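You operate a simulated robot arm through the tools that you are given. There is no shell and no other tool. Be economical: measure what you need, move in short steps, check, and stop when the job is done.

You are at the controls of a simulated robot arm. One attempt, no reset.

TASK
We are back on a MON in SEP: mark the calendar, boiler dial OFF, black stop tap shut.
Fine: shut the boiler flap.

Only the result counts: the job must be done as asked and must still hold three seconds after the hand-in. Knocking over, shifting, dropping, spilling or breaking anything else fails it.

THE ROBOT
A 7-joint arm with a two-finger parallel gripper, fixed in place. Base frame: the origin is at the foot of the arm, x ahead of it, y to its left, z up. Readings come in m, rad, newtons and seconds.
With the tool pointing down near the work surface it reaches from about 0.48 to 0.92 m from the base axis. Its first joint turns from -2.007 to 2.007 rad. Payload 3.91 kg.
The tool frame sits at the grasp point between the pads (the TCP): z along the fingers, y along the line on which they close. The tips reach 0.03 m beyond it. The gripper opens to 0.11 m. The fingers are 0.02 m wide and 0.01 m thick; the gripper's body (0.048 by 0.112 m) begins 0.055 m behind the TCP.
Orientation is that of the tool frame in the base frame, as a unit quaternion [w, x, y, z]. With the fingers straight down and closing along the base's y, the tool's x points along the base's -x, its y along +y and its z along -z.

THE INTERFACE
- The arm moves only by the tool jog_arm. Its argument "increments" is a list of rows, each an object of numbers (a shift or turn left out is 0, a gripper value left out holds the last): "dx", "dy", "dz": the shift along the tool's x, y, z in m; "ax", "ay", "az": the turn, a rotation vector about the tool's x, y, z in rad; "grip": the closure, from 0 (fully open) to 1 (shut). In form: [{"dx": .., "dy": .., "dz": .., "ax": .., "ay": .., "az": .., "grip": ..}, ...]. A call has 1 to 10 rows; each row is the pose to reach, as a shift and turn from the pose commanded when the call began, along the tool's axes at that moment. Rows are played at 5 a second. More than 0.05 m and 0.15 rad between two rows, or a gripper value outside its range, and nothing of the call is played. A pose out of reach is approached as far as the arm can. The call stops where the force on the tool passes 90 N (or 10 N more than at its start, if that is more) or the arm is blocked; 0.2 s more then pass. The fingers move at their own pace (about 0.153 m/s each) and stop on an object; they squeeze with about 28 N. The grip force told is the motor's: it shows also when the fingers shut on nothing. Time passes only in rows, and 0.2 s behind the last, so rows that repeat a pose let the fingers close. It gives the time, the measured TCP pose, the force on the tool (base axes), the opening and the grip force at its end, in the units of the frame above (readings bear some noise).
- Cameras (640 x 400 px; columns grow to the right, rows downward): "scene" is fixed at [0.0504, -0.6516, 1.7357]; the picture's right is [0.50, -0.87, 0.00], its down [-0.30, -0.17, -0.94] and it looks along [0.81, 0.47, -0.35] (base axes); focal length 293 px, centre (320, 200). "wrist" rides on the gripper at [0.072, 0.017, -0.103] in the tool frame; the picture's right is [-0.23, 0.97, 0.00], its down [-0.76, -0.18, -0.62] and it looks along [-0.61, -0.14, 0.78] (tool axes); focal length 222 px, centre (320, 200). There is no depth. A picture from a camera that has moved, and an enlarged one, comes with that camera's place and axes in the base frame and with its lens.
- capture(camera): a new picture of that camera. No time passes.
- move_column(by): slides the trunk up (or, below 0, down) by that many m; the arm rides with it, the base frame stays. It gives what a move gives, with no picture.
- enlarge(camera, box): a new picture of the part [left, top, right, bottom] of that camera's present view, enlarged. No time passes.
- finish_job(): hands the job in; it is judged then, once.

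Work in short steps. Places have to be worked out from the pictures, the camera data and where the tool is seen: move nearer, look again, correct. Check each grasp and each placing, and mend what went wrong. You have 120 turns and 76 pictures in all, those below and enlarged ones among them. Open the gripper and draw the arm clear of the work before you hand the job in, unless the task says otherwise; then end with one line.

The tools are called by a JSON object that holds its "method" and its "body". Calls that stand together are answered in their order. jog_arm: Moves the arm, as the interface text tells. Its arguments: {"type":"object","properties":{"increments":{"type":"array"}},"required":["increments"]} The other tools are called the same way: move_column (by) slides the trunk up or down; capture (camera) takes a picture; enlarge (camera, box) takes an enlarged picture of a part of a camera's view; finish_job () hands the job in.

At the start:

```text
clock: 0.0
tcp_pos: [0.5434, -0.1128, 1.6278]
tool_rot: [0.0, 0.0, 1.0, 0.0]
contact_force: [-0.1, -0.1, -0.3]
width: 0.1099
gripper_force: 0.0
trunk travel left (down, up): [-0.85, 0.14]
```

scene: 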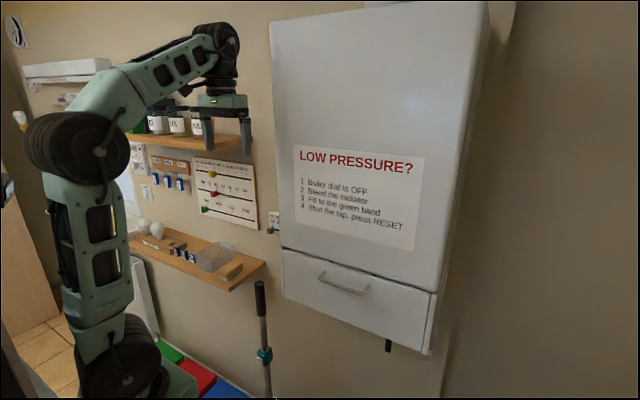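
wrist: 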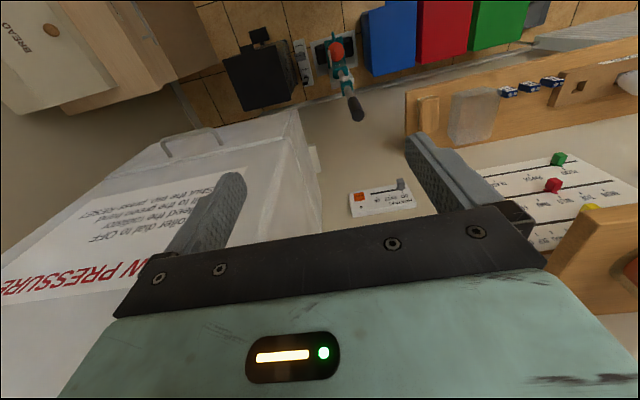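

The pictures show a wall calendar with sliders, a boiler with a flap with a handle, and a black thing below the boiler. I enlarge the main areas first.

{"method": "enlarge", "body": {"camera": "scene", "box": [120, 130, 280, 230]}}

{"method": "enlarge", "body": {"camera": "scene", "box": [240, 230, 480, 380]}}

{"method": "enlarge", "body": {"camera": "wrist", "box": [240, 20, 640, 270]}}

```text
4.00 times, centred on (200, 180) of scene
camera zoom: at [0.0504, -0.6516, 1.7357], right [0.5, -0.87, 0.0], down [-0.3, -0.17, -0.94], along [0.81, 0.47, -0.35], focal length 1174 px, centre (800, 280)
```

zoom: 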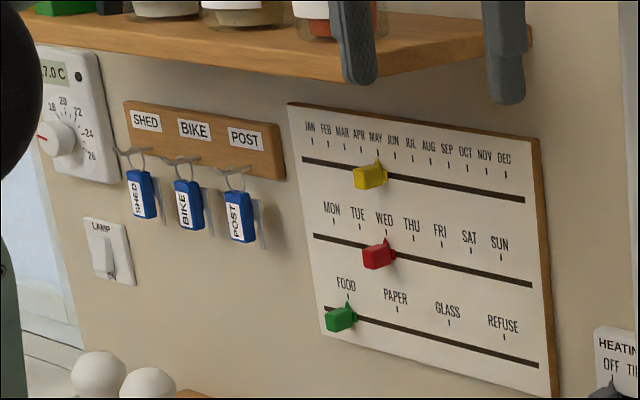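

```text
2.67 times, centred on (360, 305) of scene
camera zoom: at [0.0504, -0.6516, 1.7357], right [0.5, -0.87, 0.0], down [-0.3, -0.17, -0.94], along [0.81, 0.47, -0.35], focal length 782 px, centre (213, -80)
```

zoom: 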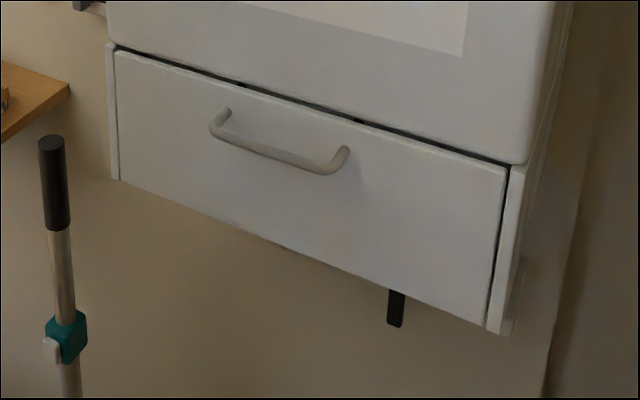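

```text
1.60 times, centred on (440, 145) of wrist
camera zoom: at [0.471, -0.0977, 1.7319], right [0.23, 0.97, 0.0], down [0.76, -0.18, 0.62], along [0.61, -0.14, -0.78], focal length 355 px, centre (128, 288)
```

zoom: 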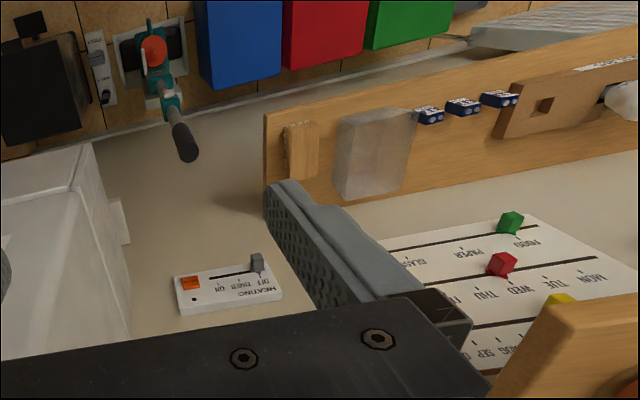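

Triangulating both views puts the red marker at about (0.88, 0.38, 1.30), the shelf underside at z≈1.55 with its front at x≈0.72, and the boiler flap at x≈0.64, y −0.18…−0.60, z 1.13…1.32 with its handle at z≈1.29. I start with the calendar: lower the trunk so the tool is at calendar height, then turn the tool to face the wall.

{"method": "move_column", "body": {"by": -0.22}}

{"method": "jog_arm", "body": {"increments": [{"dy": 0.03, "dx": -0.005, "ay": -0.15}, {"dy": 0.06, "dx": -0.01, "ay": -0.3}, {"dy": 0.09, "dx": -0.015, "ay": -0.45}, {"dy": 0.12, "dx": -0.02, "ay": -0.6}, {"dy": 0.15, "dx": -0.025, "ay": -0.75}, {"dy": 0.18, "dx": -0.03, "ay": -0.9}, {"dy": 0.21, "dx": -0.035, "ay": -1.05}, {"dy": 0.24, "dx": -0.04, "ay": -1.2}, {"dy": 0.27, "dx": -0.045, "ay": -1.35}, {"dy": 0.3, "dx": -0.05, "ay": -1.5}]}}

{"method": "capture", "body": {"camera": "wrist"}}

{"method": "capture", "body": {"camera": "scene"}}

```text
clock: 2.3
tcp_pos: [0.543, -0.1133, 1.4082]
tool_rot: [0.0, 0.0, 1.0, 0.0]
contact_force: [-0.1, 0.5, -1.1]
width: 0.1098
gripper_force: 0.0
trunk travel left (down, up): [-0.63, 0.36]
```

```text
clock: 4.5
tcp_pos: [0.6156, 0.1794, 1.3952]
tool_rot: [0.671, 0.005, 0.741, 0.002]
contact_force: [1.6, -0.4, 1.1]
width: 0.1098
gripper_force: 0.0
trunk travel left (down, up): [-0.63, 0.36]
```

```text
70 pictures are left
camera wrist: at [0.5049, 0.1963, 1.3348], right [0.03, 0.97, 0.24], down [-0.55, -0.18, 0.82], along [0.84, -0.15, 0.52], focal length 222 px, centre (320, 200)
```

wrist: 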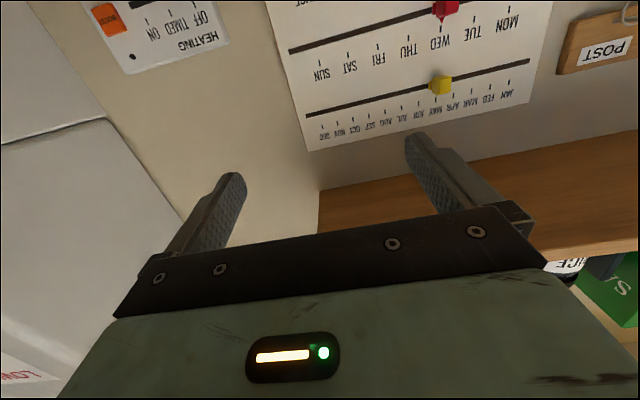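

```text
69 pictures are left
```

scene: 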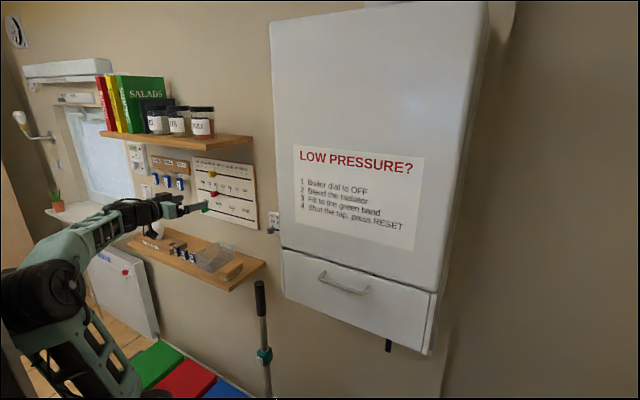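

The tool turned well; the yellow marker triangulates to about (0.855, 0.34, 1.405). I finish the turn to exactly horizontal and go nearer, a bit short of the board, to look again.

{"method": "jog_arm", "body": {"increments": [{"dy": 0.035, "dz": 0.02, "ay": -0.035}, {"dy": 0.07, "dz": 0.04, "ay": -0.0708}, {"dy": 0.105, "dz": 0.06, "ay": -0.0708}, {"dy": 0.14, "dz": 0.08, "ay": -0.0708}, {"dy": 0.14, "dz": 0.08, "ay": -0.0708}]}}

{"method": "capture", "body": {"camera": "wrist"}}

{"method": "enlarge", "body": {"camera": "scene", "box": [120, 130, 280, 230]}}

```text
clock: 5.7
tcp_pos: [0.6576, 0.3003, 1.404]
tool_rot: [0.707, -0.001, 0.707, 0.001]
contact_force: [0.6, 0.3, 0.0]
width: 0.1101
gripper_force: 0.2
out of reach, approached as far as the arm can: row 4, 5
trunk travel left (down, up): [-0.63, 0.36]
```

```text
68 pictures are left
camera wrist: at [0.5542, 0.3156, 1.3313], right [0.0, 0.97, 0.23], down [-0.62, -0.18, 0.76], along [0.78, -0.14, 0.61], focal length 222 px, centre (320, 200)
```

wrist: 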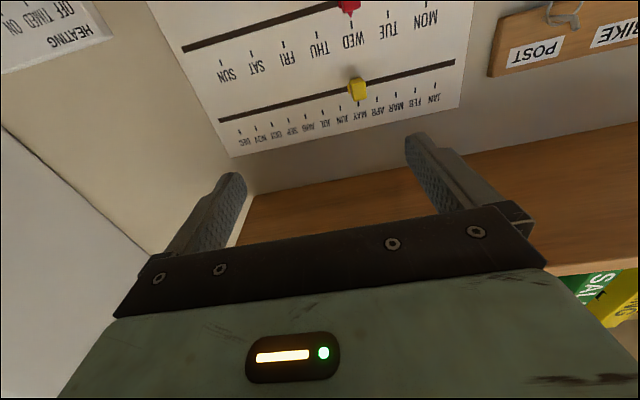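

```text
4.00 times, centred on (200, 180) of scene
camera zoom: at [0.0504, -0.6516, 1.7357], right [0.5, -0.87, 0.0], down [-0.3, -0.17, -0.94], along [0.81, 0.47, -0.35], focal length 1174 px, centre (800, 280)
```

zoom: 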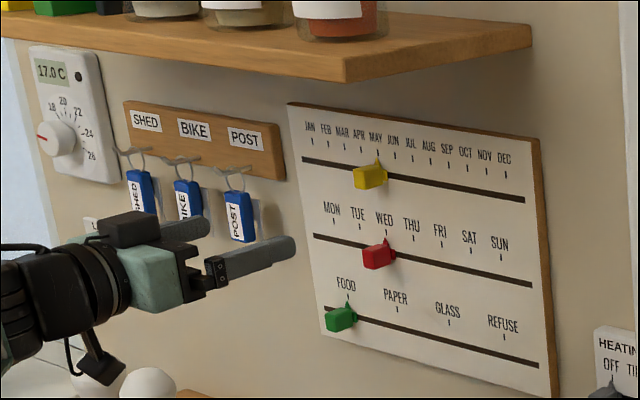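

The arm reports it is at its limit because the shoulder sits well below the tool. I lower the tool and raise the trunk by the same amount, in two halves, to gain reach.

{"method": "jog_arm", "body": {"increments": [{"dx": 0.04, "dz": -0.02}, {"dx": 0.08, "dz": -0.03}, {"dx": 0.12, "dz": -0.03}, {"dx": 0.12, "dz": -0.03}]}}

{"method": "move_column", "body": {"by": 0.15}}

{"method": "jog_arm", "body": {"increments": [{"dx": 0.04}, {"dx": 0.08}, {"dx": 0.12}, {"dx": 0.15}, {"dx": 0.15}]}}

{"method": "move_column", "body": {"by": 0.12}}

```text
clock: 6.7
tcp_pos: [0.6181, 0.2912, 1.2858]
tool_rot: [0.707, 0.0, 0.707, 0.0]
contact_force: [-0.5, -0.3, 0.1]
width: 0.1101
gripper_force: 0.0
out of reach, approached as far as the arm can: row 3, 4
trunk travel left (down, up): [-0.63, 0.36]
```

```text
clock: 8.5
tcp_pos: [0.6181, 0.2908, 1.4363]
tool_rot: [0.707, 0.0, 0.707, 0.0]
contact_force: [0.2, 0.2, 0.0]
width: 0.1102
gripper_force: 0.0
trunk travel left (down, up): [-0.78, 0.21]
```

```text
clock: 9.7
tcp_pos: [0.5928, 0.2393, 1.3406]
tool_rot: [0.706, -0.001, 0.708, 0.001]
contact_force: [-0.5, -0.4, 0.4]
width: 0.1103
gripper_force: 0.0
out of reach, approached as far as the arm can: row 1, 2, 3, 4, 5
trunk travel left (down, up): [-0.78, 0.21]
```

```text
clock: 11.2
tcp_pos: [0.593, 0.239, 1.4606]
tool_rot: [0.706, -0.001, 0.708, 0.002]
contact_force: [-0.2, -0.2, -0.6]
width: 0.1098
gripper_force: 0.1
trunk travel left (down, up): [-0.9, 0.09]
```

Lowering made the reach worse, so a joint limit is likely rather than arm length. I look at the arm's posture.

{"method": "capture", "body": {"camera": "scene"}}

```text
66 pictures are left
```

scene: 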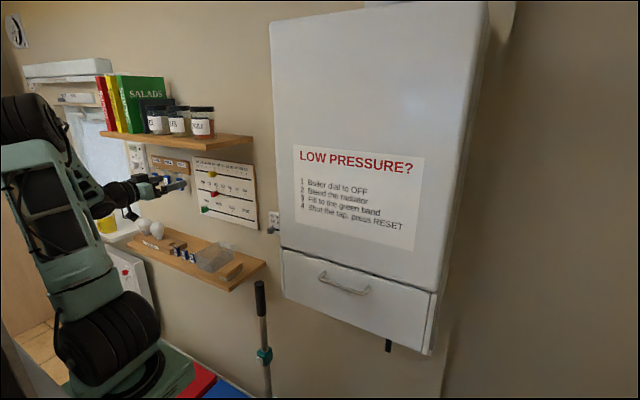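

The posture is elbow-up with the forearm descending to the tool, so the wrist is probably at its bend limit. I go the other way: tool up relative to the shoulder, then trunk down.

{"method": "jog_arm", "body": {"increments": [{"dx": -0.04}, {"dx": -0.08}, {"dx": -0.12}, {"dx": -0.16}, {"dx": -0.2}, {"dx": -0.2}]}}

{"method": "move_column", "body": {"by": -0.3}}

{"method": "jog_arm", "body": {"increments": [{"dx": -0.04}, {"dx": -0.08}, {"dx": -0.12}, {"dx": -0.16}, {"dx": -0.2}, {"dx": -0.2}]}}

{"method": "capture", "body": {"camera": "scene"}}

```text
clock: 12.6
tcp_pos: [0.592, 0.2382, 1.6612]
tool_rot: [0.706, 0.0, 0.708, 0.001]
contact_force: [0.9, -0.7, 0.3]
width: 0.1098
gripper_force: 0.1
trunk travel left (down, up): [-0.9, 0.09]
```

```text
clock: 15.6
tcp_pos: [0.5915, 0.2378, 1.362]
tool_rot: [0.706, -0.001, 0.708, 0.001]
contact_force: [0.2, -0.4, 0.5]
width: 0.1104
gripper_force: 0.0
trunk travel left (down, up): [-0.6, 0.39]
```

```text
clock: 17.0
tcp_pos: [0.5939, 0.2392, 1.5607]
tool_rot: [0.706, -0.002, 0.708, 0.002]
contact_force: [-0.1, -0.2, 0.8]
width: 0.1099
gripper_force: 0.1
trunk travel left (down, up): [-0.6, 0.39]
```

```text
65 pictures are left
```

scene: 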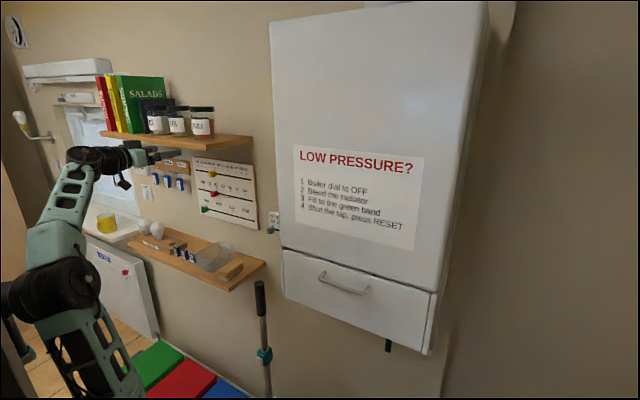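

The higher tool position was reached without limits and the forearm now rises to the tool. I lower the trunk to marker height and advance toward the yellow marker.

{"method": "move_column", "body": {"by": -0.155}}

{"method": "jog_arm", "body": {"increments": [{"dz": 0.03, "dy": 0.025}, {"dz": 0.06, "dy": 0.05}, {"dz": 0.09, "dy": 0.075}, {"dz": 0.12, "dy": 0.1}, {"dz": 0.15, "dy": 0.1}, {"dz": 0.15, "dy": 0.1}]}}

{"method": "capture", "body": {"camera": "wrist"}}

{"method": "enlarge", "body": {"camera": "scene", "box": [120, 130, 280, 230]}}

```text
clock: 18.8
tcp_pos: [0.5919, 0.239, 1.4069]
tool_rot: [0.707, -0.001, 0.707, 0.001]
contact_force: [-0.1, 0.0, 0.2]
width: 0.1101
gripper_force: 0.1
trunk travel left (down, up): [-0.445, 0.545]
```

```text
clock: 20.2
tcp_pos: [0.6709, 0.2587, 1.3683]
tool_rot: [0.707, -0.003, 0.707, 0.003]
contact_force: [0.4, -0.3, -0.8]
width: 0.11
gripper_force: 0.0
out of reach, approached as far as the arm can: row 2, 3, 4, 5, 6
trunk travel left (down, up): [-0.445, 0.545]
```

```text
64 pictures are left
camera wrist: at [0.5682, 0.274, 1.2953], right [0.0, 0.97, 0.23], down [-0.62, -0.18, 0.76], along [0.78, -0.14, 0.61], focal length 222 px, centre (320, 200)
```

wrist: 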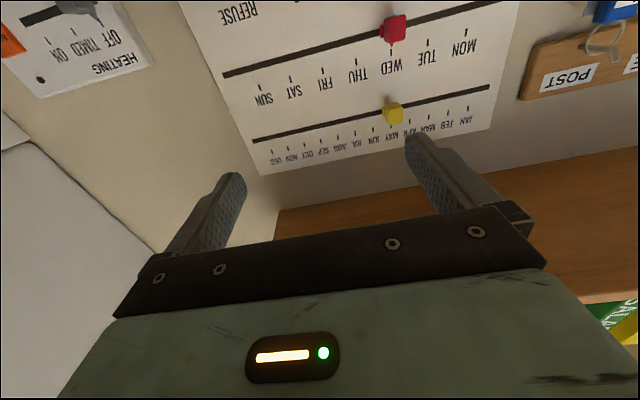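

```text
4.00 times, centred on (200, 180) of scene
camera zoom: at [0.0504, -0.6516, 1.7357], right [0.5, -0.87, 0.0], down [-0.3, -0.17, -0.94], along [0.81, 0.47, -0.35], focal length 1174 px, centre (800, 280)
```

zoom: 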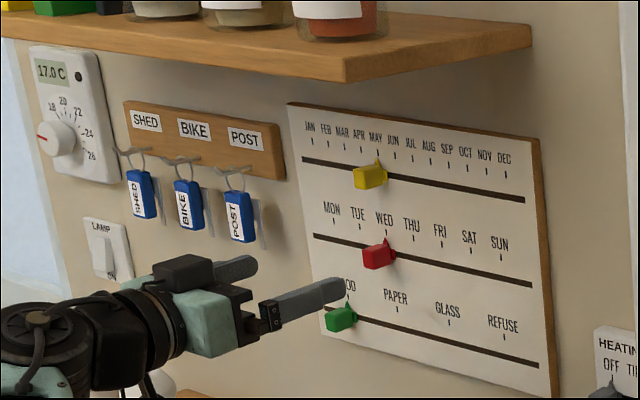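

The z dropped while advancing, so this time it may be the arm's stretch. I check the posture again.

{"method": "capture", "body": {"camera": "scene"}}

```text
62 pictures are left
```

scene: 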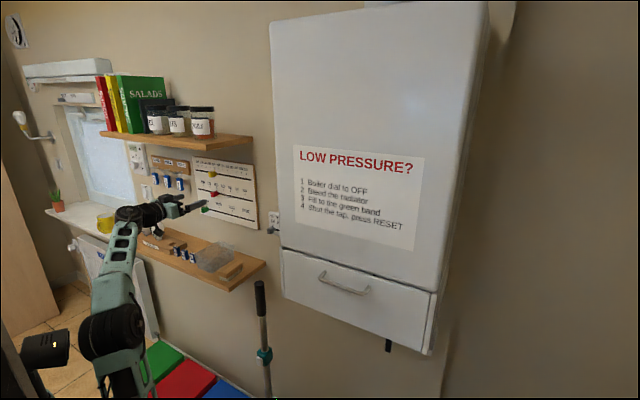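

The arm is stretched straight up, and earlier the wrist limit bound: level fingers cannot reach the wall at this radius. I'll pitch the tool about 35° down and raise the trunk, which should free the wrist.

{"method": "jog_arm", "body": {"increments": [{"dz": -0.03, "ay": 0.12}, {"dz": -0.06, "ay": 0.24}, {"dz": -0.07, "ay": 0.36}, {"dz": -0.07, "ay": 0.48}, {"dz": -0.07, "ay": 0.6}, {"dz": -0.07, "ay": 0.6}]}}

{"method": "move_column", "body": {"by": 0.25}}

```text
clock: 21.6
tcp_pos: [0.5826, 0.2264, 1.3368]
tool_rot: [0.466, -0.001, 0.885, 0.001]
contact_force: [-0.7, -0.1, 0.9]
width: 0.1099
gripper_force: 0.0
out of reach, approached as far as the arm can: row 3, 4, 5, 6
trunk travel left (down, up): [-0.445, 0.545]
```

```text
clock: 24.1
tcp_pos: [0.5833, 0.225, 1.5869]
tool_rot: [0.466, -0.001, 0.885, 0.001]
contact_force: [-0.5, 1.0, -0.4]
width: 0.1099
gripper_force: 0.1
trunk travel left (down, up): [-0.695, 0.295]
```

The pitch is now 0.60 rad below level. I lower the tool to about z 1.44 in front of the calendar and advance.

{"method": "jog_arm", "body": {"increments": [{"dz": 0.021, "dx": 0.031}, {"dz": 0.042, "dx": 0.062}, {"dz": 0.063, "dx": 0.093}, {"dz": 0.085, "dx": 0.124}, {"dz": 0.118, "dx": 0.101, "dy": 0.025}, {"dz": 0.151, "dx": 0.079, "dy": 0.05}, {"dz": 0.184, "dx": 0.056, "dy": 0.075}, {"dz": 0.184, "dx": 0.056, "dy": 0.075}]}}

{"method": "capture", "body": {"camera": "wrist"}}

{"method": "capture", "body": {"camera": "scene"}}

```text
clock: 25.9
tcp_pos: [0.6718, 0.2618, 1.4284]
tool_rot: [0.467, -0.001, 0.884, 0.001]
contact_force: [-1.0, -0.2, -1.3]
width: 0.1103
gripper_force: 0.0
out of reach, approached as far as the arm can: row 6, 7, 8
trunk travel left (down, up): [-0.695, 0.295]
```

```text
61 pictures are left
camera wrist: at [0.5458, 0.2765, 1.4268], right [0.12, 0.97, 0.19], down [-0.08, -0.18, 0.98], along [0.99, -0.14, 0.06], focal length 222 px, centre (320, 200)
```

wrist: 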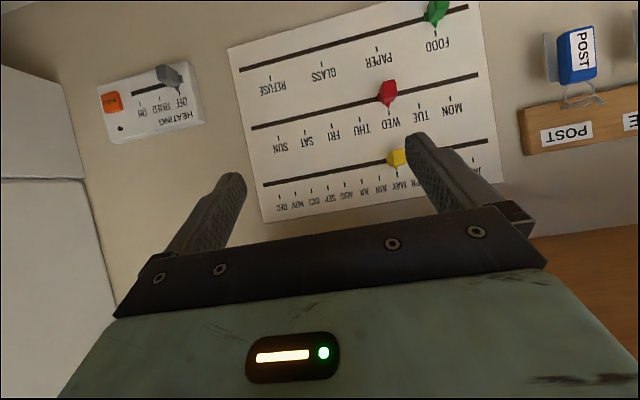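

```text
60 pictures are left
```

scene: 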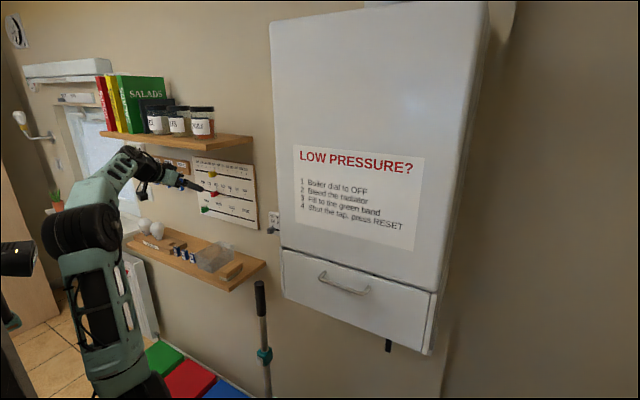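

All the recent limits occurred at nearly the same azimuth (y/x≈0.39), so the limit looks like hand yaw relative to the arm's plane, not distance. I yaw the tool 0.4 rad to the left to align with the arm and then try to advance.

{"method": "jog_arm", "body": {"increments": [{"ax": -0.11, "az": -0.075}, {"ax": -0.22, "az": -0.151}, {"ax": -0.33, "az": -0.226}, {"ax": -0.33, "az": -0.226, "dz": 0.033, "dx": -0.022, "dy": 0.02}, {"ax": -0.33, "az": -0.226, "dz": 0.066, "dx": -0.045, "dy": 0.04}, {"ax": -0.33, "az": -0.226, "dz": 0.066, "dx": -0.045, "dy": 0.04}]}}

{"method": "capture", "body": {"camera": "scene"}}

```text
clock: 27.4
tcp_pos: [0.7151, 0.2782, 1.4251]
tool_rot: [0.457, -0.178, 0.866, 0.094]
contact_force: [-0.1, -0.7, 1.1]
width: 0.1101
gripper_force: 0.0
out of reach, approached as far as the arm can: row 5, 6
trunk travel left (down, up): [-0.695, 0.295]
```

```text
59 pictures are left
```

scene: 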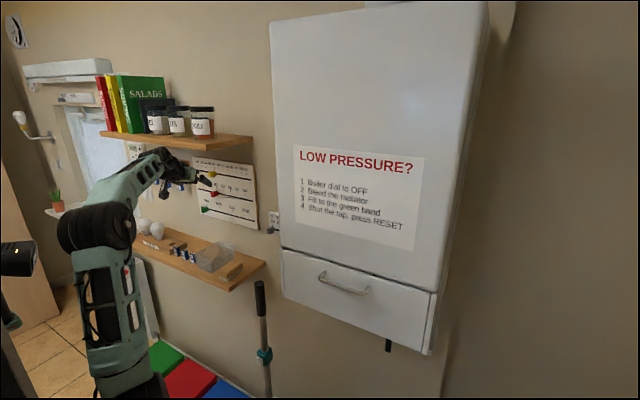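

The limit is again the same azimuth (y/x≈0.389), so yaw does not help; but radial reach is fine. With the wide-open gripper I can push the markers with the left finger while the TCP stays inside that azimuth. I undo the yaw, reduce the pitch to 0.3 and advance a little.

{"method": "jog_arm", "body": {"increments": [{"ax": 0.11, "az": 0.075}, {"ax": 0.22, "az": 0.151}, {"ax": 0.33, "az": 0.226}, {"ax": 0.33, "az": 0.226}]}}

{"method": "jog_arm", "body": {"increments": [{"ay": -0.1, "dz": 0.012, "dx": -0.008}, {"ay": -0.2, "dz": 0.024, "dx": -0.016}, {"ay": -0.3, "dz": 0.037, "dx": -0.025}, {"ay": -0.3, "dz": 0.037, "dx": -0.025}]}}

{"method": "capture", "body": {"camera": "wrist"}}

```text
clock: 28.4
tcp_pos: [0.6906, 0.2463, 1.4176]
tool_rot: [0.468, 0.0, 0.884, 0.001]
contact_force: [0.7, -1.3, -0.8]
width: 0.1103
gripper_force: 0.0
out of reach, approached as far as the arm can: row 1, 2, 3, 4
trunk travel left (down, up): [-0.695, 0.295]
```

```text
clock: 29.4
tcp_pos: [0.7312, 0.2433, 1.4173]
tool_rot: [0.594, -0.002, 0.804, 0.002]
contact_force: [-0.4, -0.2, -0.3]
width: 0.1099
gripper_force: 0.1
out of reach, approached as far as the arm can: row 3, 4
trunk travel left (down, up): [-0.695, 0.295]
```

```text
58 pictures are left
camera wrist: at [0.6107, 0.2584, 1.3796], right [0.06, 0.97, 0.22], down [-0.37, -0.18, 0.91], along [0.93, -0.14, 0.35], focal length 222 px, centre (320, 200)
```

wrist: 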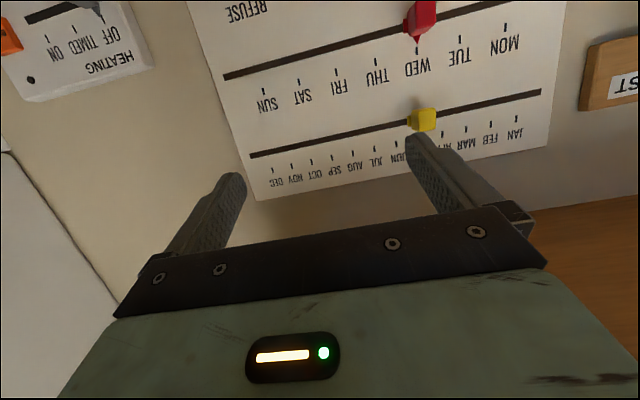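

The geometry now fits a plain stretch limit with the wrist too high above the shoulder. I'll retract clear of the shelf, pitch back down to 0.6, raise the trunk by 0.25 and come down again.

{"method": "jog_arm", "body": {"increments": [{"dz": -0.04, "dx": 0.0}, {"dz": -0.08, "ay": 0.1}, {"dz": -0.12, "ay": 0.2}, {"dz": -0.14, "ay": 0.3}, {"dz": -0.14, "ay": 0.3}]}}

{"method": "move_column", "body": {"by": 0.25}}

{"method": "jog_arm", "body": {"increments": [{"dz": 0.021, "dx": 0.031}, {"dz": 0.042, "dx": 0.062}, {"dz": 0.063, "dx": 0.093}, {"dz": 0.085, "dx": 0.124}, {"dz": 0.106, "dx": 0.155}, {"dz": 0.127, "dx": 0.186}, {"dz": 0.148, "dx": 0.217}, {"dz": 0.148, "dx": 0.217}]}}

{"method": "capture", "body": {"camera": "scene"}}

```text
clock: 30.6
tcp_pos: [0.5972, 0.2423, 1.4598]
tool_rot: [0.465, -0.001, 0.885, 0.002]
contact_force: [0.8, -0.3, 0.4]
width: 0.1099
gripper_force: 0.0
trunk travel left (down, up): [-0.695, 0.295]
```

```text
clock: 33.1
tcp_pos: [0.5978, 0.2427, 1.7082]
tool_rot: [0.466, 0.0, 0.885, 0.0]
contact_force: [0.8, -0.7, -0.3]
width: 0.11
gripper_force: 0.0
trunk travel left (down, up): [-0.945, 0.045]
```

```text
clock: 34.9
tcp_pos: [0.5988, 0.2415, 1.4471]
tool_rot: [0.467, -0.001, 0.885, 0.001]
contact_force: [0.3, 0.5, 0.2]
width: 0.1102
gripper_force: 0.1
trunk travel left (down, up): [-0.945, 0.045]
```

```text
57 pictures are left
```

scene: 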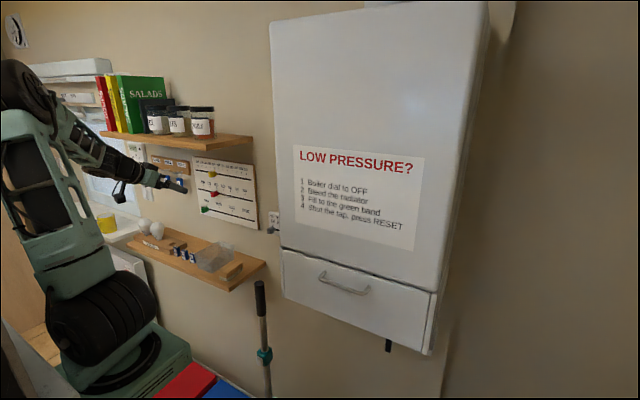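

No limits this time, with a high elbow and a descending forearm. I advance toward the board.

{"method": "jog_arm", "body": {"increments": [{"dz": 0.029, "dx": -0.02, "dy": 0.015}, {"dz": 0.058, "dx": -0.04, "dy": 0.03}, {"dz": 0.087, "dx": -0.06, "dy": 0.045}, {"dz": 0.1155, "dx": -0.079, "dy": 0.06}, {"dz": 0.1155, "dx": -0.079, "dy": 0.06}]}}

{"method": "capture", "body": {"camera": "wrist"}}

{"method": "capture", "body": {"camera": "scene"}}

```text
clock: 36.1
tcp_pos: [0.6763, 0.2321, 1.4854]
tool_rot: [0.466, -0.002, 0.885, 0.002]
contact_force: [0.2, 0.1, -0.2]
width: 0.1098
gripper_force: 0.0
out of reach, approached as far as the arm can: row 1, 2, 3, 4, 5
trunk travel left (down, up): [-0.945, 0.045]
```

```text
56 pictures are left
camera wrist: at [0.5497, 0.2486, 1.4848], right [0.13, 0.97, 0.19], down [-0.08, -0.18, 0.98], along [0.99, -0.14, 0.06], focal length 222 px, centre (320, 200)
```

wrist: 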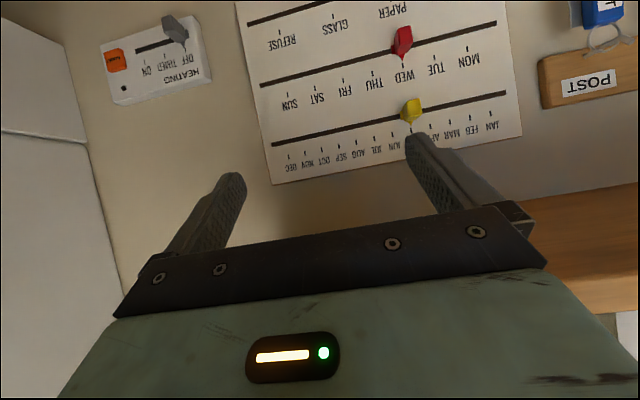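

```text
55 pictures are left
```

scene: 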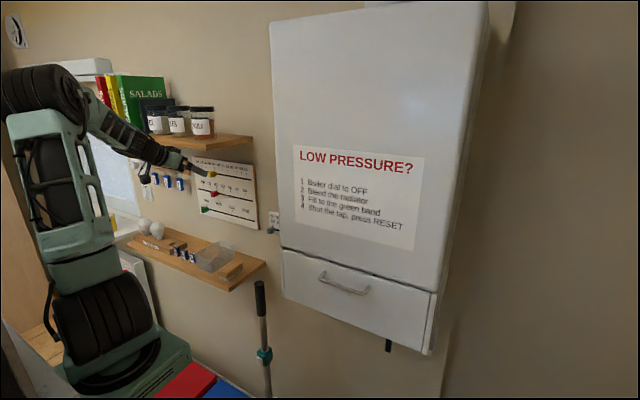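

Here the hand and forearm are collinear, so the wrist cannot bend further back. To learn whether the limit depends on the side, I test reach straight ahead at y≈0, where the wall is bare.

{"method": "jog_arm", "body": {"increments": [{"dz": -0.03, "dx": 0.02, "dy": -0.03}, {"dz": -0.05, "dx": 0.034, "dy": -0.07}, {"dz": -0.05, "dx": 0.034, "dy": -0.11}, {"dz": -0.05, "dx": 0.034, "dy": -0.15}, {"dz": -0.05, "dx": 0.034, "dy": -0.19}, {"dz": -0.05, "dx": 0.034, "dy": -0.22}, {"dz": -0.04, "dx": 0.05, "dy": -0.22}]}}

{"method": "jog_arm", "body": {"increments": [{"dz": 0.03, "dx": -0.02}, {"dz": 0.06, "dx": -0.04}, {"dz": 0.09, "dx": -0.06}, {"dz": 0.12, "dx": -0.08}, {"dz": 0.15, "dx": -0.1}, {"dz": 0.15, "dx": -0.1}]}}

{"method": "capture", "body": {"camera": "scene"}}

```text
clock: 37.7
tcp_pos: [0.6165, 0.0141, 1.467]
tool_rot: [0.466, -0.001, 0.885, 0.001]
contact_force: [-0.6, 0.7, 0.4]
width: 0.11
gripper_force: 0.0
trunk travel left (down, up): [-0.945, 0.045]
```

```text
clock: 39.1
tcp_pos: [0.7792, 0.0144, 1.4705]
tool_rot: [0.467, -0.001, 0.885, 0.002]
contact_force: [0.3, -0.1, 0.6]
width: 0.1101
gripper_force: 0.1
out of reach, approached as far as the arm can: row 5, 6
trunk travel left (down, up): [-0.945, 0.045]
```

```text
54 pictures are left
```

scene: 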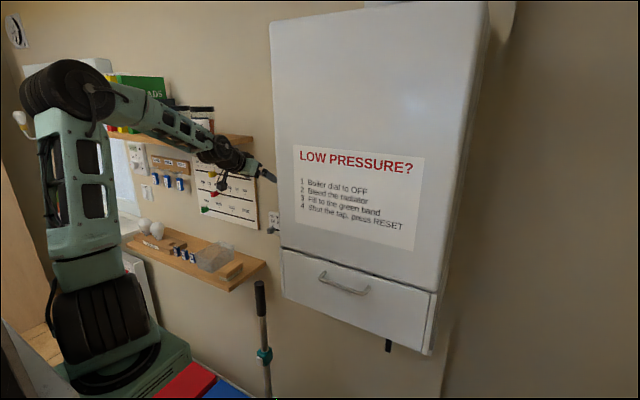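

Straight ahead the limit is again a fully straight wrist with a steep forearm. I lower the trunk 0.2 so the forearm flattens, bring the tool back up, and test again.

{"method": "jog_arm", "body": {"increments": [{"dz": -0.04, "dx": 0.02}, {"dz": -0.06, "dx": 0.03}]}}

{"method": "move_column", "body": {"by": -0.2}}

{"method": "jog_arm", "body": {"increments": [{"dz": -0.02, "dx": -0.03}, {"dz": -0.04, "dx": -0.06, "ay": -0.1}, {"dz": -0.06, "dx": -0.09, "ay": -0.2}, {"dz": -0.08, "dx": -0.12, "ay": -0.3}, {"dz": -0.05, "dx": -0.14, "ay": -0.3}, {"dz": -0.02, "dx": -0.16, "ay": -0.3}, {"dz": 0.02, "dx": -0.185, "ay": -0.3}, {"dz": 0.05, "dx": -0.205, "ay": -0.3}, {"dz": 0.05, "dx": -0.205, "ay": -0.3}]}}

{"method": "capture", "body": {"camera": "scene"}}

```text
clock: 39.7
tcp_pos: [0.7141, 0.0126, 1.4787]
tool_rot: [0.466, -0.001, 0.885, 0.001]
contact_force: [0.4, 0.3, -0.1]
width: 0.11
gripper_force: 0.1
trunk travel left (down, up): [-0.945, 0.045]
```

```text
clock: 41.9
tcp_pos: [0.7131, 0.0144, 1.2796]
tool_rot: [0.467, -0.001, 0.884, 0.001]
contact_force: [-0.3, 0.5, -0.5]
width: 0.1101
gripper_force: 0.0
trunk travel left (down, up): [-0.745, 0.245]
```

```text
clock: 43.9
tcp_pos: [0.8345, 0.012, 1.4224]
tool_rot: [0.594, -0.001, 0.805, 0.001]
contact_force: [-0.4, -0.2, 0.4]
width: 0.1099
gripper_force: 0.0
out of reach, approached as far as the arm can: row 8, 9
trunk travel left (down, up): [-0.745, 0.245]
```

```text
53 pictures are left
```

scene: 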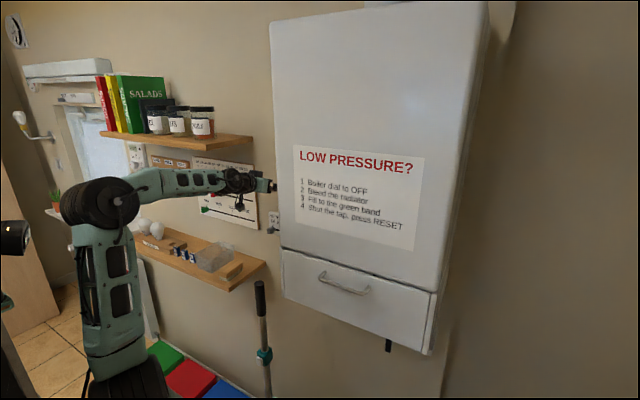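

The upper arm stays vertical in every picture, so leaning it forward seems to be what is missing. The stated reach of 0.92 is for tool-down, so I pitch the tool down here, then advance, to see how the arm leans.

{"method": "jog_arm", "body": {"increments": [{"dz": -0.03, "ay": 0.14}, {"dz": -0.06, "ay": 0.28}, {"dz": -0.09, "ay": 0.42}, {"dz": -0.12, "ay": 0.56}, {"dz": -0.139, "dx": -0.009, "ay": 0.7}, {"dz": -0.139, "dx": -0.009, "ay": 0.84}, {"dz": -0.139, "dx": -0.009, "ay": 0.98}, {"dz": -0.139, "dx": -0.009, "ay": 1.12}, {"dz": -0.139, "dx": -0.009, "ay": 1.26}]}}

{"method": "jog_arm", "body": {"increments": [{"dx": -0.04}, {"dx": -0.08}, {"dx": -0.12}, {"dx": -0.13}]}}

{"method": "capture", "body": {"camera": "scene"}}

```text
clock: 45.9
tcp_pos: [0.6296, 0.0068, 1.444]
tool_rot: [0.02, -0.002, 1.0, 0.001]
contact_force: [-1.1, -0.2, 0.3]
width: 0.11
gripper_force: 0.1
out of reach, approached as far as the arm can: row 7, 8, 9
trunk travel left (down, up): [-0.745, 0.245]
```

```text
clock: 46.9
tcp_pos: [0.6321, 0.0012, 1.4126]
tool_rot: [0.006, -0.001, 1.0, 0.0]
contact_force: [-0.7, 0.0, 0.0]
width: 0.1101
gripper_force: 0.1
out of reach, approached as far as the arm can: row 1, 2, 3, 4
trunk travel left (down, up): [-0.745, 0.245]
```

```text
52 pictures are left
```

scene: 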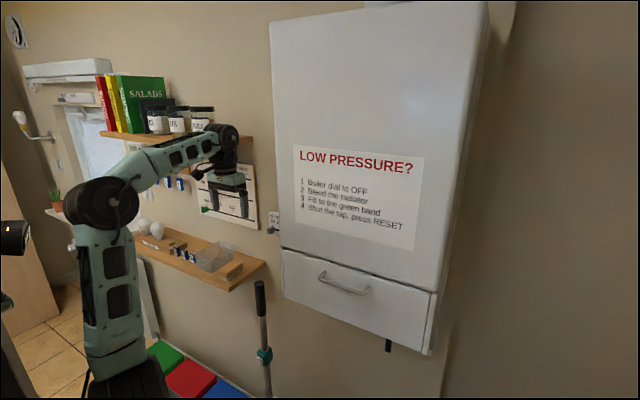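

The limit points fit a circle around a fixed elbow: the upper arm seems to have a maximum forward lean in this region. I test lower relative to the shoulder: tool-down, down to z≈1.2, then forward.

{"method": "jog_arm", "body": {"increments": [{"dz": 0.05, "dx": 0.02}, {"dz": 0.1, "dx": 0.02}, {"dz": 0.15, "dx": 0.02}, {"dz": 0.2, "dx": 0.02}, {"dz": 0.2, "dx": -0.02}, {"dz": 0.2, "dx": -0.06}, {"dz": 0.2, "dx": -0.1}, {"dz": 0.2, "dx": -0.14}, {"dz": 0.2, "dx": -0.14}]}}

{"method": "capture", "body": {"camera": "scene"}}

```text
refused: row 1 steps farther than a row can; nothing moved
```

```text
51 pictures are left
```

scene: 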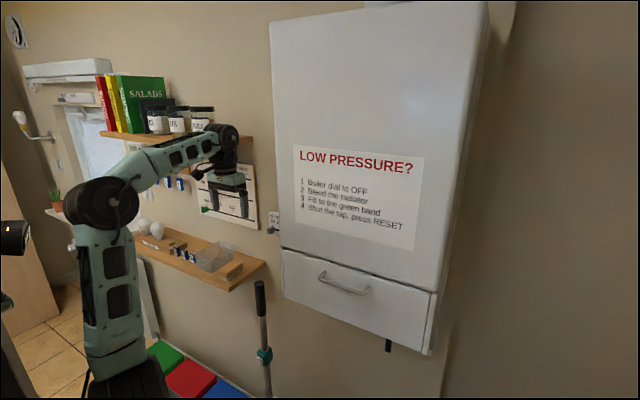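

The first row was slightly over the step limit; I repeat it with smaller steps.

{"method": "jog_arm", "body": {"increments": [{"dz": 0.04, "dx": 0.02}, {"dz": 0.08, "dx": 0.02}, {"dz": 0.12, "dx": 0.02}, {"dz": 0.16, "dx": 0.02}, {"dz": 0.2, "dx": 0.02}, {"dz": 0.2, "dx": -0.02}, {"dz": 0.2, "dx": -0.06}, {"dz": 0.2, "dx": -0.1}, {"dz": 0.2, "dx": -0.14}, {"dz": 0.2, "dx": -0.14}]}}

{"method": "capture", "body": {"camera": "scene"}}

```text
clock: 49.1
tcp_pos: [0.6355, 0.0004, 1.2413]
tool_rot: [0.006, -0.001, 1.0, 0.0]
contact_force: [-1.0, 0.1, -0.5]
width: 0.1099
gripper_force: 0.2
out of reach, approached as far as the arm can: row 6, 7, 8, 9, 10
trunk travel left (down, up): [-0.745, 0.245]
```

```text
50 pictures are left
```

scene: 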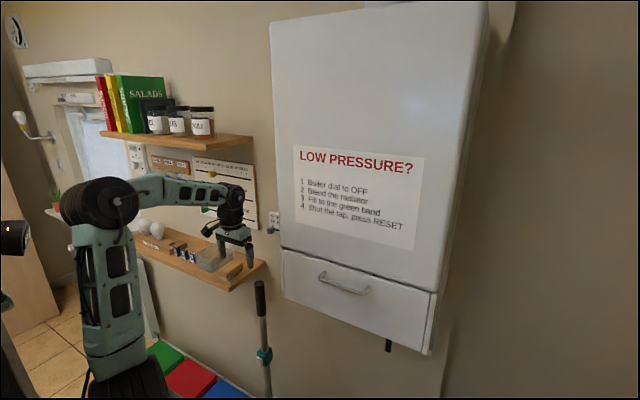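

The upper arm still does not lean. I raise the trunk so that the shoulder comes into view and look closely at how the arm is built and posed.

{"method": "move_column", "body": {"by": 0.24}}

{"method": "enlarge", "body": {"camera": "scene", "box": [0, 20, 280, 400]}}

```text
clock: 51.6
tcp_pos: [0.6346, 0.0007, 1.4808]
tool_rot: [0.006, -0.002, 1.0, 0.0]
contact_force: [-0.6, -0.8, 0.9]
width: 0.11
gripper_force: 0.0
trunk travel left (down, up): [-0.985, 0.005]
```

```text
1.05 times, centred on (140, 210) of scene
camera zoom: at [0.0504, -0.6516, 1.7357], right [0.5, -0.87, 0.0], down [-0.3, -0.17, -0.94], along [0.81, 0.47, -0.35], focal length 309 px, centre (510, 190)
```

zoom: 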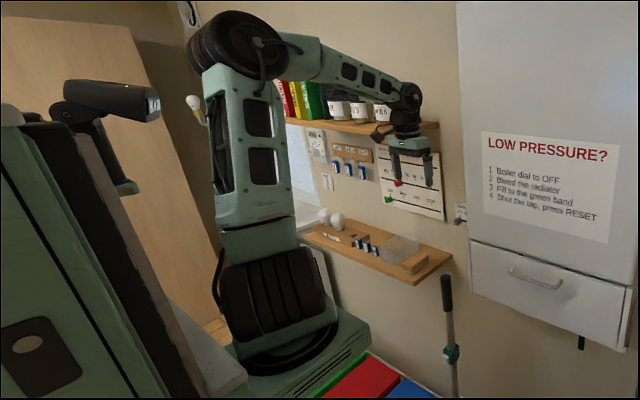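

Now I clearly see pedestal, shoulder, a near-vertical upper arm and the forearm. I test the side reach: sweep the tool to the right at z≈1.48, keeping x≈0.45 well clear of the boiler, and see how far it goes.

{"method": "jog_arm", "body": {"increments": [{"dx": 0.04}, {"dx": 0.08, "dy": -0.02}, {"dx": 0.12, "dy": -0.05}, {"dx": 0.15, "dy": -0.09}, {"dx": 0.18, "dy": -0.13}, {"dx": 0.19, "dy": -0.17}, {"dx": 0.19, "dy": -0.21}, {"dx": 0.19, "dy": -0.25}, {"dx": 0.19, "dy": -0.3}, {"dx": 0.19, "dy": -0.34}]}}

{"method": "jog_arm", "body": {"increments": [{"dy": -0.04}, {"dy": -0.08}, {"dy": -0.12}, {"dy": -0.16}, {"dy": -0.16}]}}

{"method": "capture", "body": {"camera": "scene"}}

```text
clock: 53.8
tcp_pos: [0.4457, -0.3401, 1.4789]
tool_rot: [0.005, -0.002, 1.0, 0.0]
contact_force: [-1.4, 0.2, 0.0]
width: 0.1098
gripper_force: 0.0
out of reach, approached as far as the arm can: row 5, 6, 7
trunk travel left (down, up): [-0.985, 0.005]
```

```text
clock: 55.0
tcp_pos: [0.4469, -0.5013, 1.4783]
tool_rot: [0.006, -0.002, 1.0, 0.001]
contact_force: [-0.1, 0.2, 0.3]
width: 0.1098
gripper_force: 0.0
trunk travel left (down, up): [-0.985, 0.005]
```

```text
48 pictures are left
```

scene: 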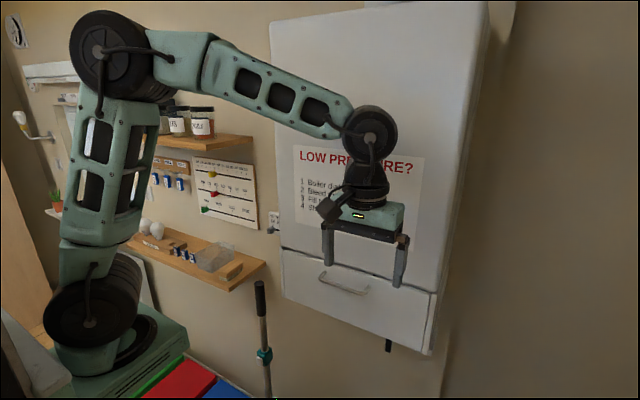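

Now the arm leans and reached y=−0.50: the solver had just been stuck. As I am on the boiler side in a good posture, I do the boiler first. I look with the wrist camera.

{"method": "capture", "body": {"camera": "wrist"}}

```text
47 pictures are left
camera wrist: at [0.3724, -0.4856, 1.5804], right [0.22, 0.97, 0.0], down [0.75, -0.18, 0.63], along [0.62, -0.14, -0.77], focal length 222 px, centre (320, 200)
```

wrist: 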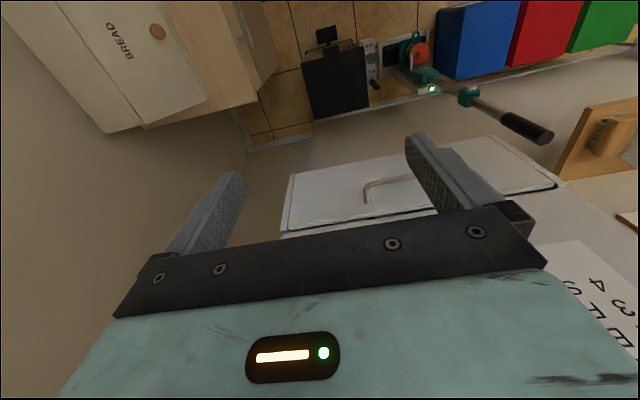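

The flap with handle is in view. I lower the trunk and pitch the tool up toward level in front of the flap, staying at x≈0.47.

{"method": "move_column", "body": {"by": -0.25}}

{"method": "jog_arm", "body": {"increments": [{"ay": -0.15, "dz": -0.01, "dy": 0.01}, {"ay": -0.3, "dz": -0.02, "dy": 0.02}, {"ay": -0.45, "dz": -0.03, "dy": 0.03}, {"ay": -0.6, "dz": -0.04, "dy": 0.04}, {"ay": -0.75, "dz": -0.05, "dy": 0.05}, {"ay": -0.9, "dz": -0.06, "dy": 0.06}, {"ay": -1.05, "dz": -0.07, "dy": 0.07}, {"ay": -1.2, "dz": -0.08, "dy": 0.08}, {"ay": -1.35, "dz": -0.09, "dy": 0.09}, {"ay": -1.35, "dz": -0.09, "dy": 0.09}]}}

{"method": "capture", "body": {"camera": "wrist"}}

```text
clock: 57.6
tcp_pos: [0.4466, -0.5004, 1.2267]
tool_rot: [0.006, -0.001, 1.0, 0.0]
contact_force: [-0.1, -0.5, -0.1]
width: 0.1099
gripper_force: 0.2
trunk travel left (down, up): [-0.735, 0.255]
```

```text
clock: 59.8
tcp_pos: [0.4442, -0.4122, 1.3182]
tool_rot: [0.63, -0.001, 0.777, 0.001]
contact_force: [0.2, 0.1, -0.2]
width: 0.1098
gripper_force: 0.0
trunk travel left (down, up): [-0.735, 0.255]
```

```text
46 pictures are left
camera wrist: at [0.3281, -0.3948, 1.2683], right [0.04, 0.97, 0.22], down [-0.45, -0.18, 0.87], along [0.89, -0.14, 0.43], focal length 222 px, centre (320, 200)
```

wrist: 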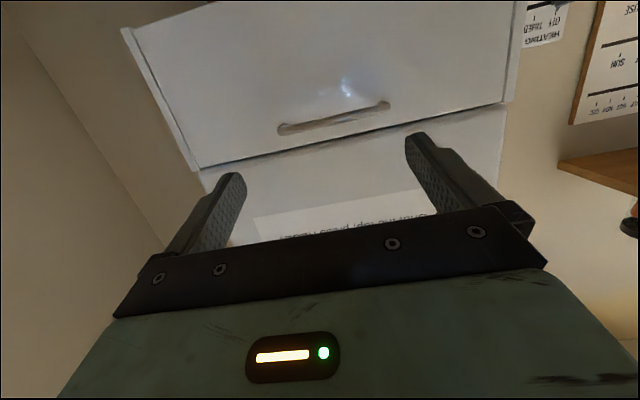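

The handle triangulates to y −0.34…−0.46, x≈0.60, z≈1.295. I roll the gripper 90° so it closes vertically over the bar.

{"method": "jog_arm", "body": {"increments": [{"az": 0.15}, {"az": 0.3}, {"az": 0.45}, {"az": 0.6}, {"az": 0.75}, {"az": 0.9}, {"az": 1.05}, {"az": 1.2}, {"az": 1.35}, {"az": 1.5}]}}

{"method": "jog_arm", "body": {"increments": [{"az": 0.071}, {"az": 0.071, "dz": 0.03}, {"az": 0.071, "dz": 0.06}, {"az": 0.071, "dz": 0.09}, {"az": 0.071, "dz": 0.09}]}}

{"method": "capture", "body": {"camera": "wrist"}}

{"method": "enlarge", "body": {"camera": "scene", "box": [240, 200, 480, 350]}}

```text
clock: 62.0
tcp_pos: [0.4456, -0.41, 1.3186]
tool_rot: [0.459, 0.53, 0.568, 0.43]
contact_force: [0.6, -0.5, -0.2]
width: 0.1102
gripper_force: 0.1
trunk travel left (down, up): [-0.735, 0.255]
```

```text
clock: 63.2
tcp_pos: [0.5324, -0.4101, 1.2976]
tool_rot: [0.444, 0.549, 0.55, 0.446]
contact_force: [-0.4, -0.3, 0.4]
width: 0.1099
gripper_force: 0.1
trunk travel left (down, up): [-0.735, 0.255]
```

```text
45 pictures are left
camera wrist: at [0.4355, -0.3386, 1.3365], right [0.2, -0.23, 0.95], down [-0.64, -0.76, -0.05], along [0.74, -0.6, -0.3], focal length 222 px, centre (320, 200)
```

wrist: 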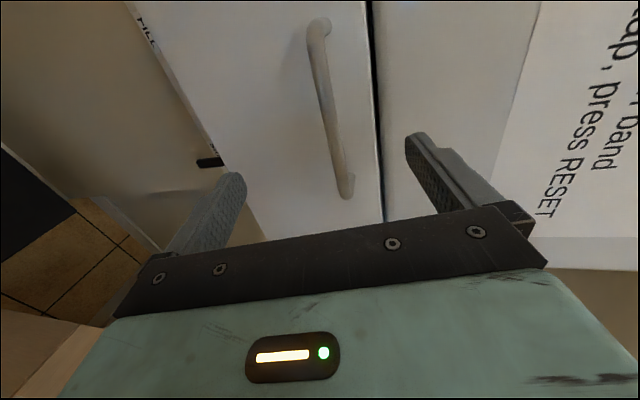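

```text
2.67 times, centred on (360, 275) of scene
camera zoom: at [0.0504, -0.6516, 1.7357], right [0.5, -0.87, 0.0], down [-0.3, -0.17, -0.94], along [0.81, 0.47, -0.35], focal length 782 px, centre (213, 0)
```

zoom: 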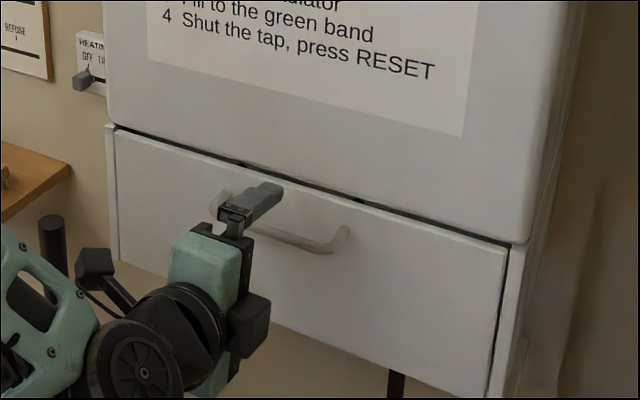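

Combining both views the bar is at x≈0.585, z≈1.30, and the wrist view also shows labels and a black lever under the boiler. I advance so the pads straddle the bar and close.

{"method": "jog_arm", "body": {"increments": [{"dz": 0.016, "dy": 0.007, "dx": 0.012, "grip": 0}, {"dz": 0.0328, "dy": 0.014, "dx": 0.012, "grip": 0}, {"dz": 0.0328, "dy": 0.014, "dx": 0.012, "grip": 0.5}]}}

{"method": "capture", "body": {"camera": "wrist"}}

{"method": "enlarge", "body": {"camera": "scene", "box": [280, 220, 400, 295]}}

```text
clock: 64.0
tcp_pos: [0.5684, -0.3985, 1.3062]
tool_rot: [0.444, 0.549, 0.55, 0.446]
contact_force: [0.6, -0.6, 0.0]
width: 0.0551
gripper_force: 0.0
trunk travel left (down, up): [-0.735, 0.255]
```

```text
43 pictures are left
camera wrist: at [0.4706, -0.3269, 1.3438], right [0.2, -0.23, 0.95], down [-0.64, -0.76, -0.05], along [0.74, -0.6, -0.3], focal length 222 px, centre (320, 200)
```

wrist: 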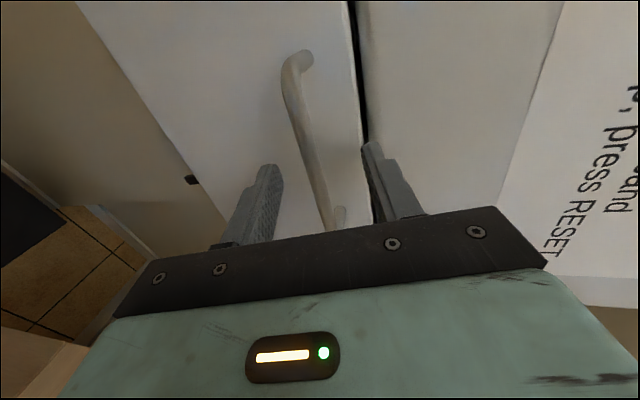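

```text
5.33 times, centred on (340, 258) of scene
camera zoom: at [0.0504, -0.6516, 1.7357], right [0.5, -0.87, 0.0], down [-0.3, -0.17, -0.94], along [0.81, 0.47, -0.35], focal length 1565 px, centre (213, -107)
```

zoom: 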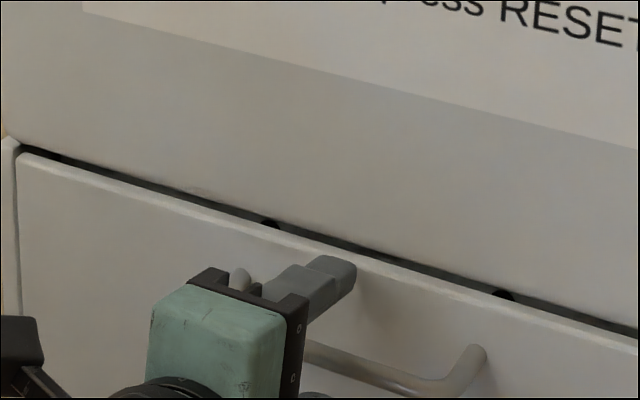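

The bar lies between the fingers. I close the grip on it and check width and force.

{"method": "jog_arm", "body": {"increments": [{"grip": 1}, {"grip": 1}, {"grip": 1}]}}

{"method": "capture", "body": {"camera": "wrist"}}

```text
clock: 64.8
tcp_pos: [0.5686, -0.398, 1.3039]
tool_rot: [0.443, 0.55, 0.55, 0.445]
contact_force: [-6.8, 3.3, -20.6]
width: 0.0096
gripper_force: 45.5
trunk travel left (down, up): [-0.735, 0.255]
```

```text
41 pictures are left
camera wrist: at [0.4704, -0.3269, 1.3422], right [0.21, -0.23, 0.95], down [-0.64, -0.76, -0.04], along [0.74, -0.6, -0.31], focal length 222 px, centre (320, 200)
```

wrist: 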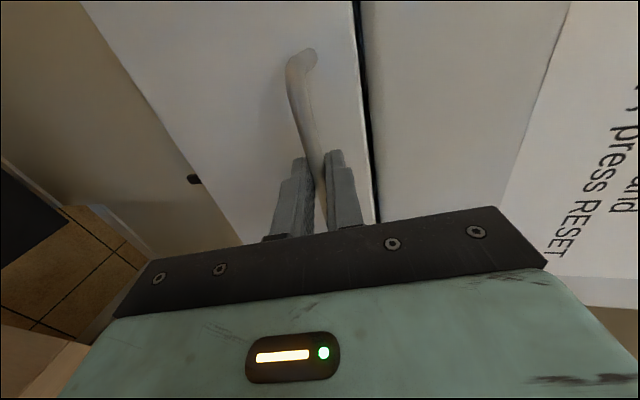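

The bar is gripped (width 9.6 mm). Assuming a bottom hinge at z≈1.135, I pull along a short arc and watch the force.

{"method": "jog_arm", "body": {"increments": [{"dz": -0.007, "dy": -0.006, "ax": -0.05}, {"dz": -0.0148, "dy": -0.011, "ax": -0.1}, {"dz": -0.022, "dy": -0.016, "ax": -0.15}, {"dz": -0.0292, "dy": -0.021, "ax": -0.2}]}}

{"method": "enlarge", "body": {"camera": "scene", "box": [240, 200, 480, 350]}}

```text
clock: 65.8
tcp_pos: [0.5378, -0.3977, 1.2874]
tool_rot: [0.494, 0.503, 0.504, 0.498]
contact_force: [16.5, -0.9, -30.8]
width: 0.0098
gripper_force: 44.9
trunk travel left (down, up): [-0.735, 0.255]
```

```text
2.67 times, centred on (360, 275) of scene
camera zoom: at [0.0504, -0.6516, 1.7357], right [0.5, -0.87, 0.0], down [-0.3, -0.17, -0.94], along [0.81, 0.47, -0.35], focal length 782 px, centre (213, 0)
```

zoom: 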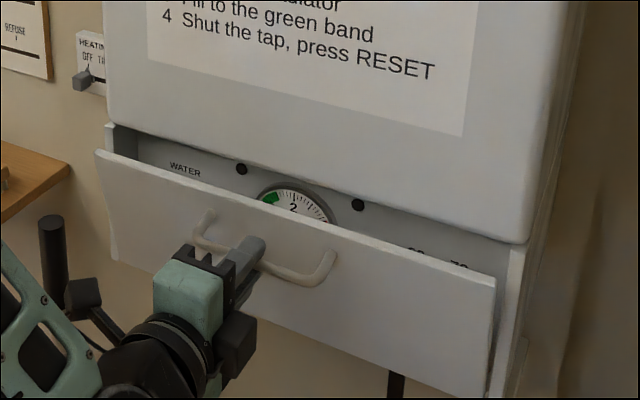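

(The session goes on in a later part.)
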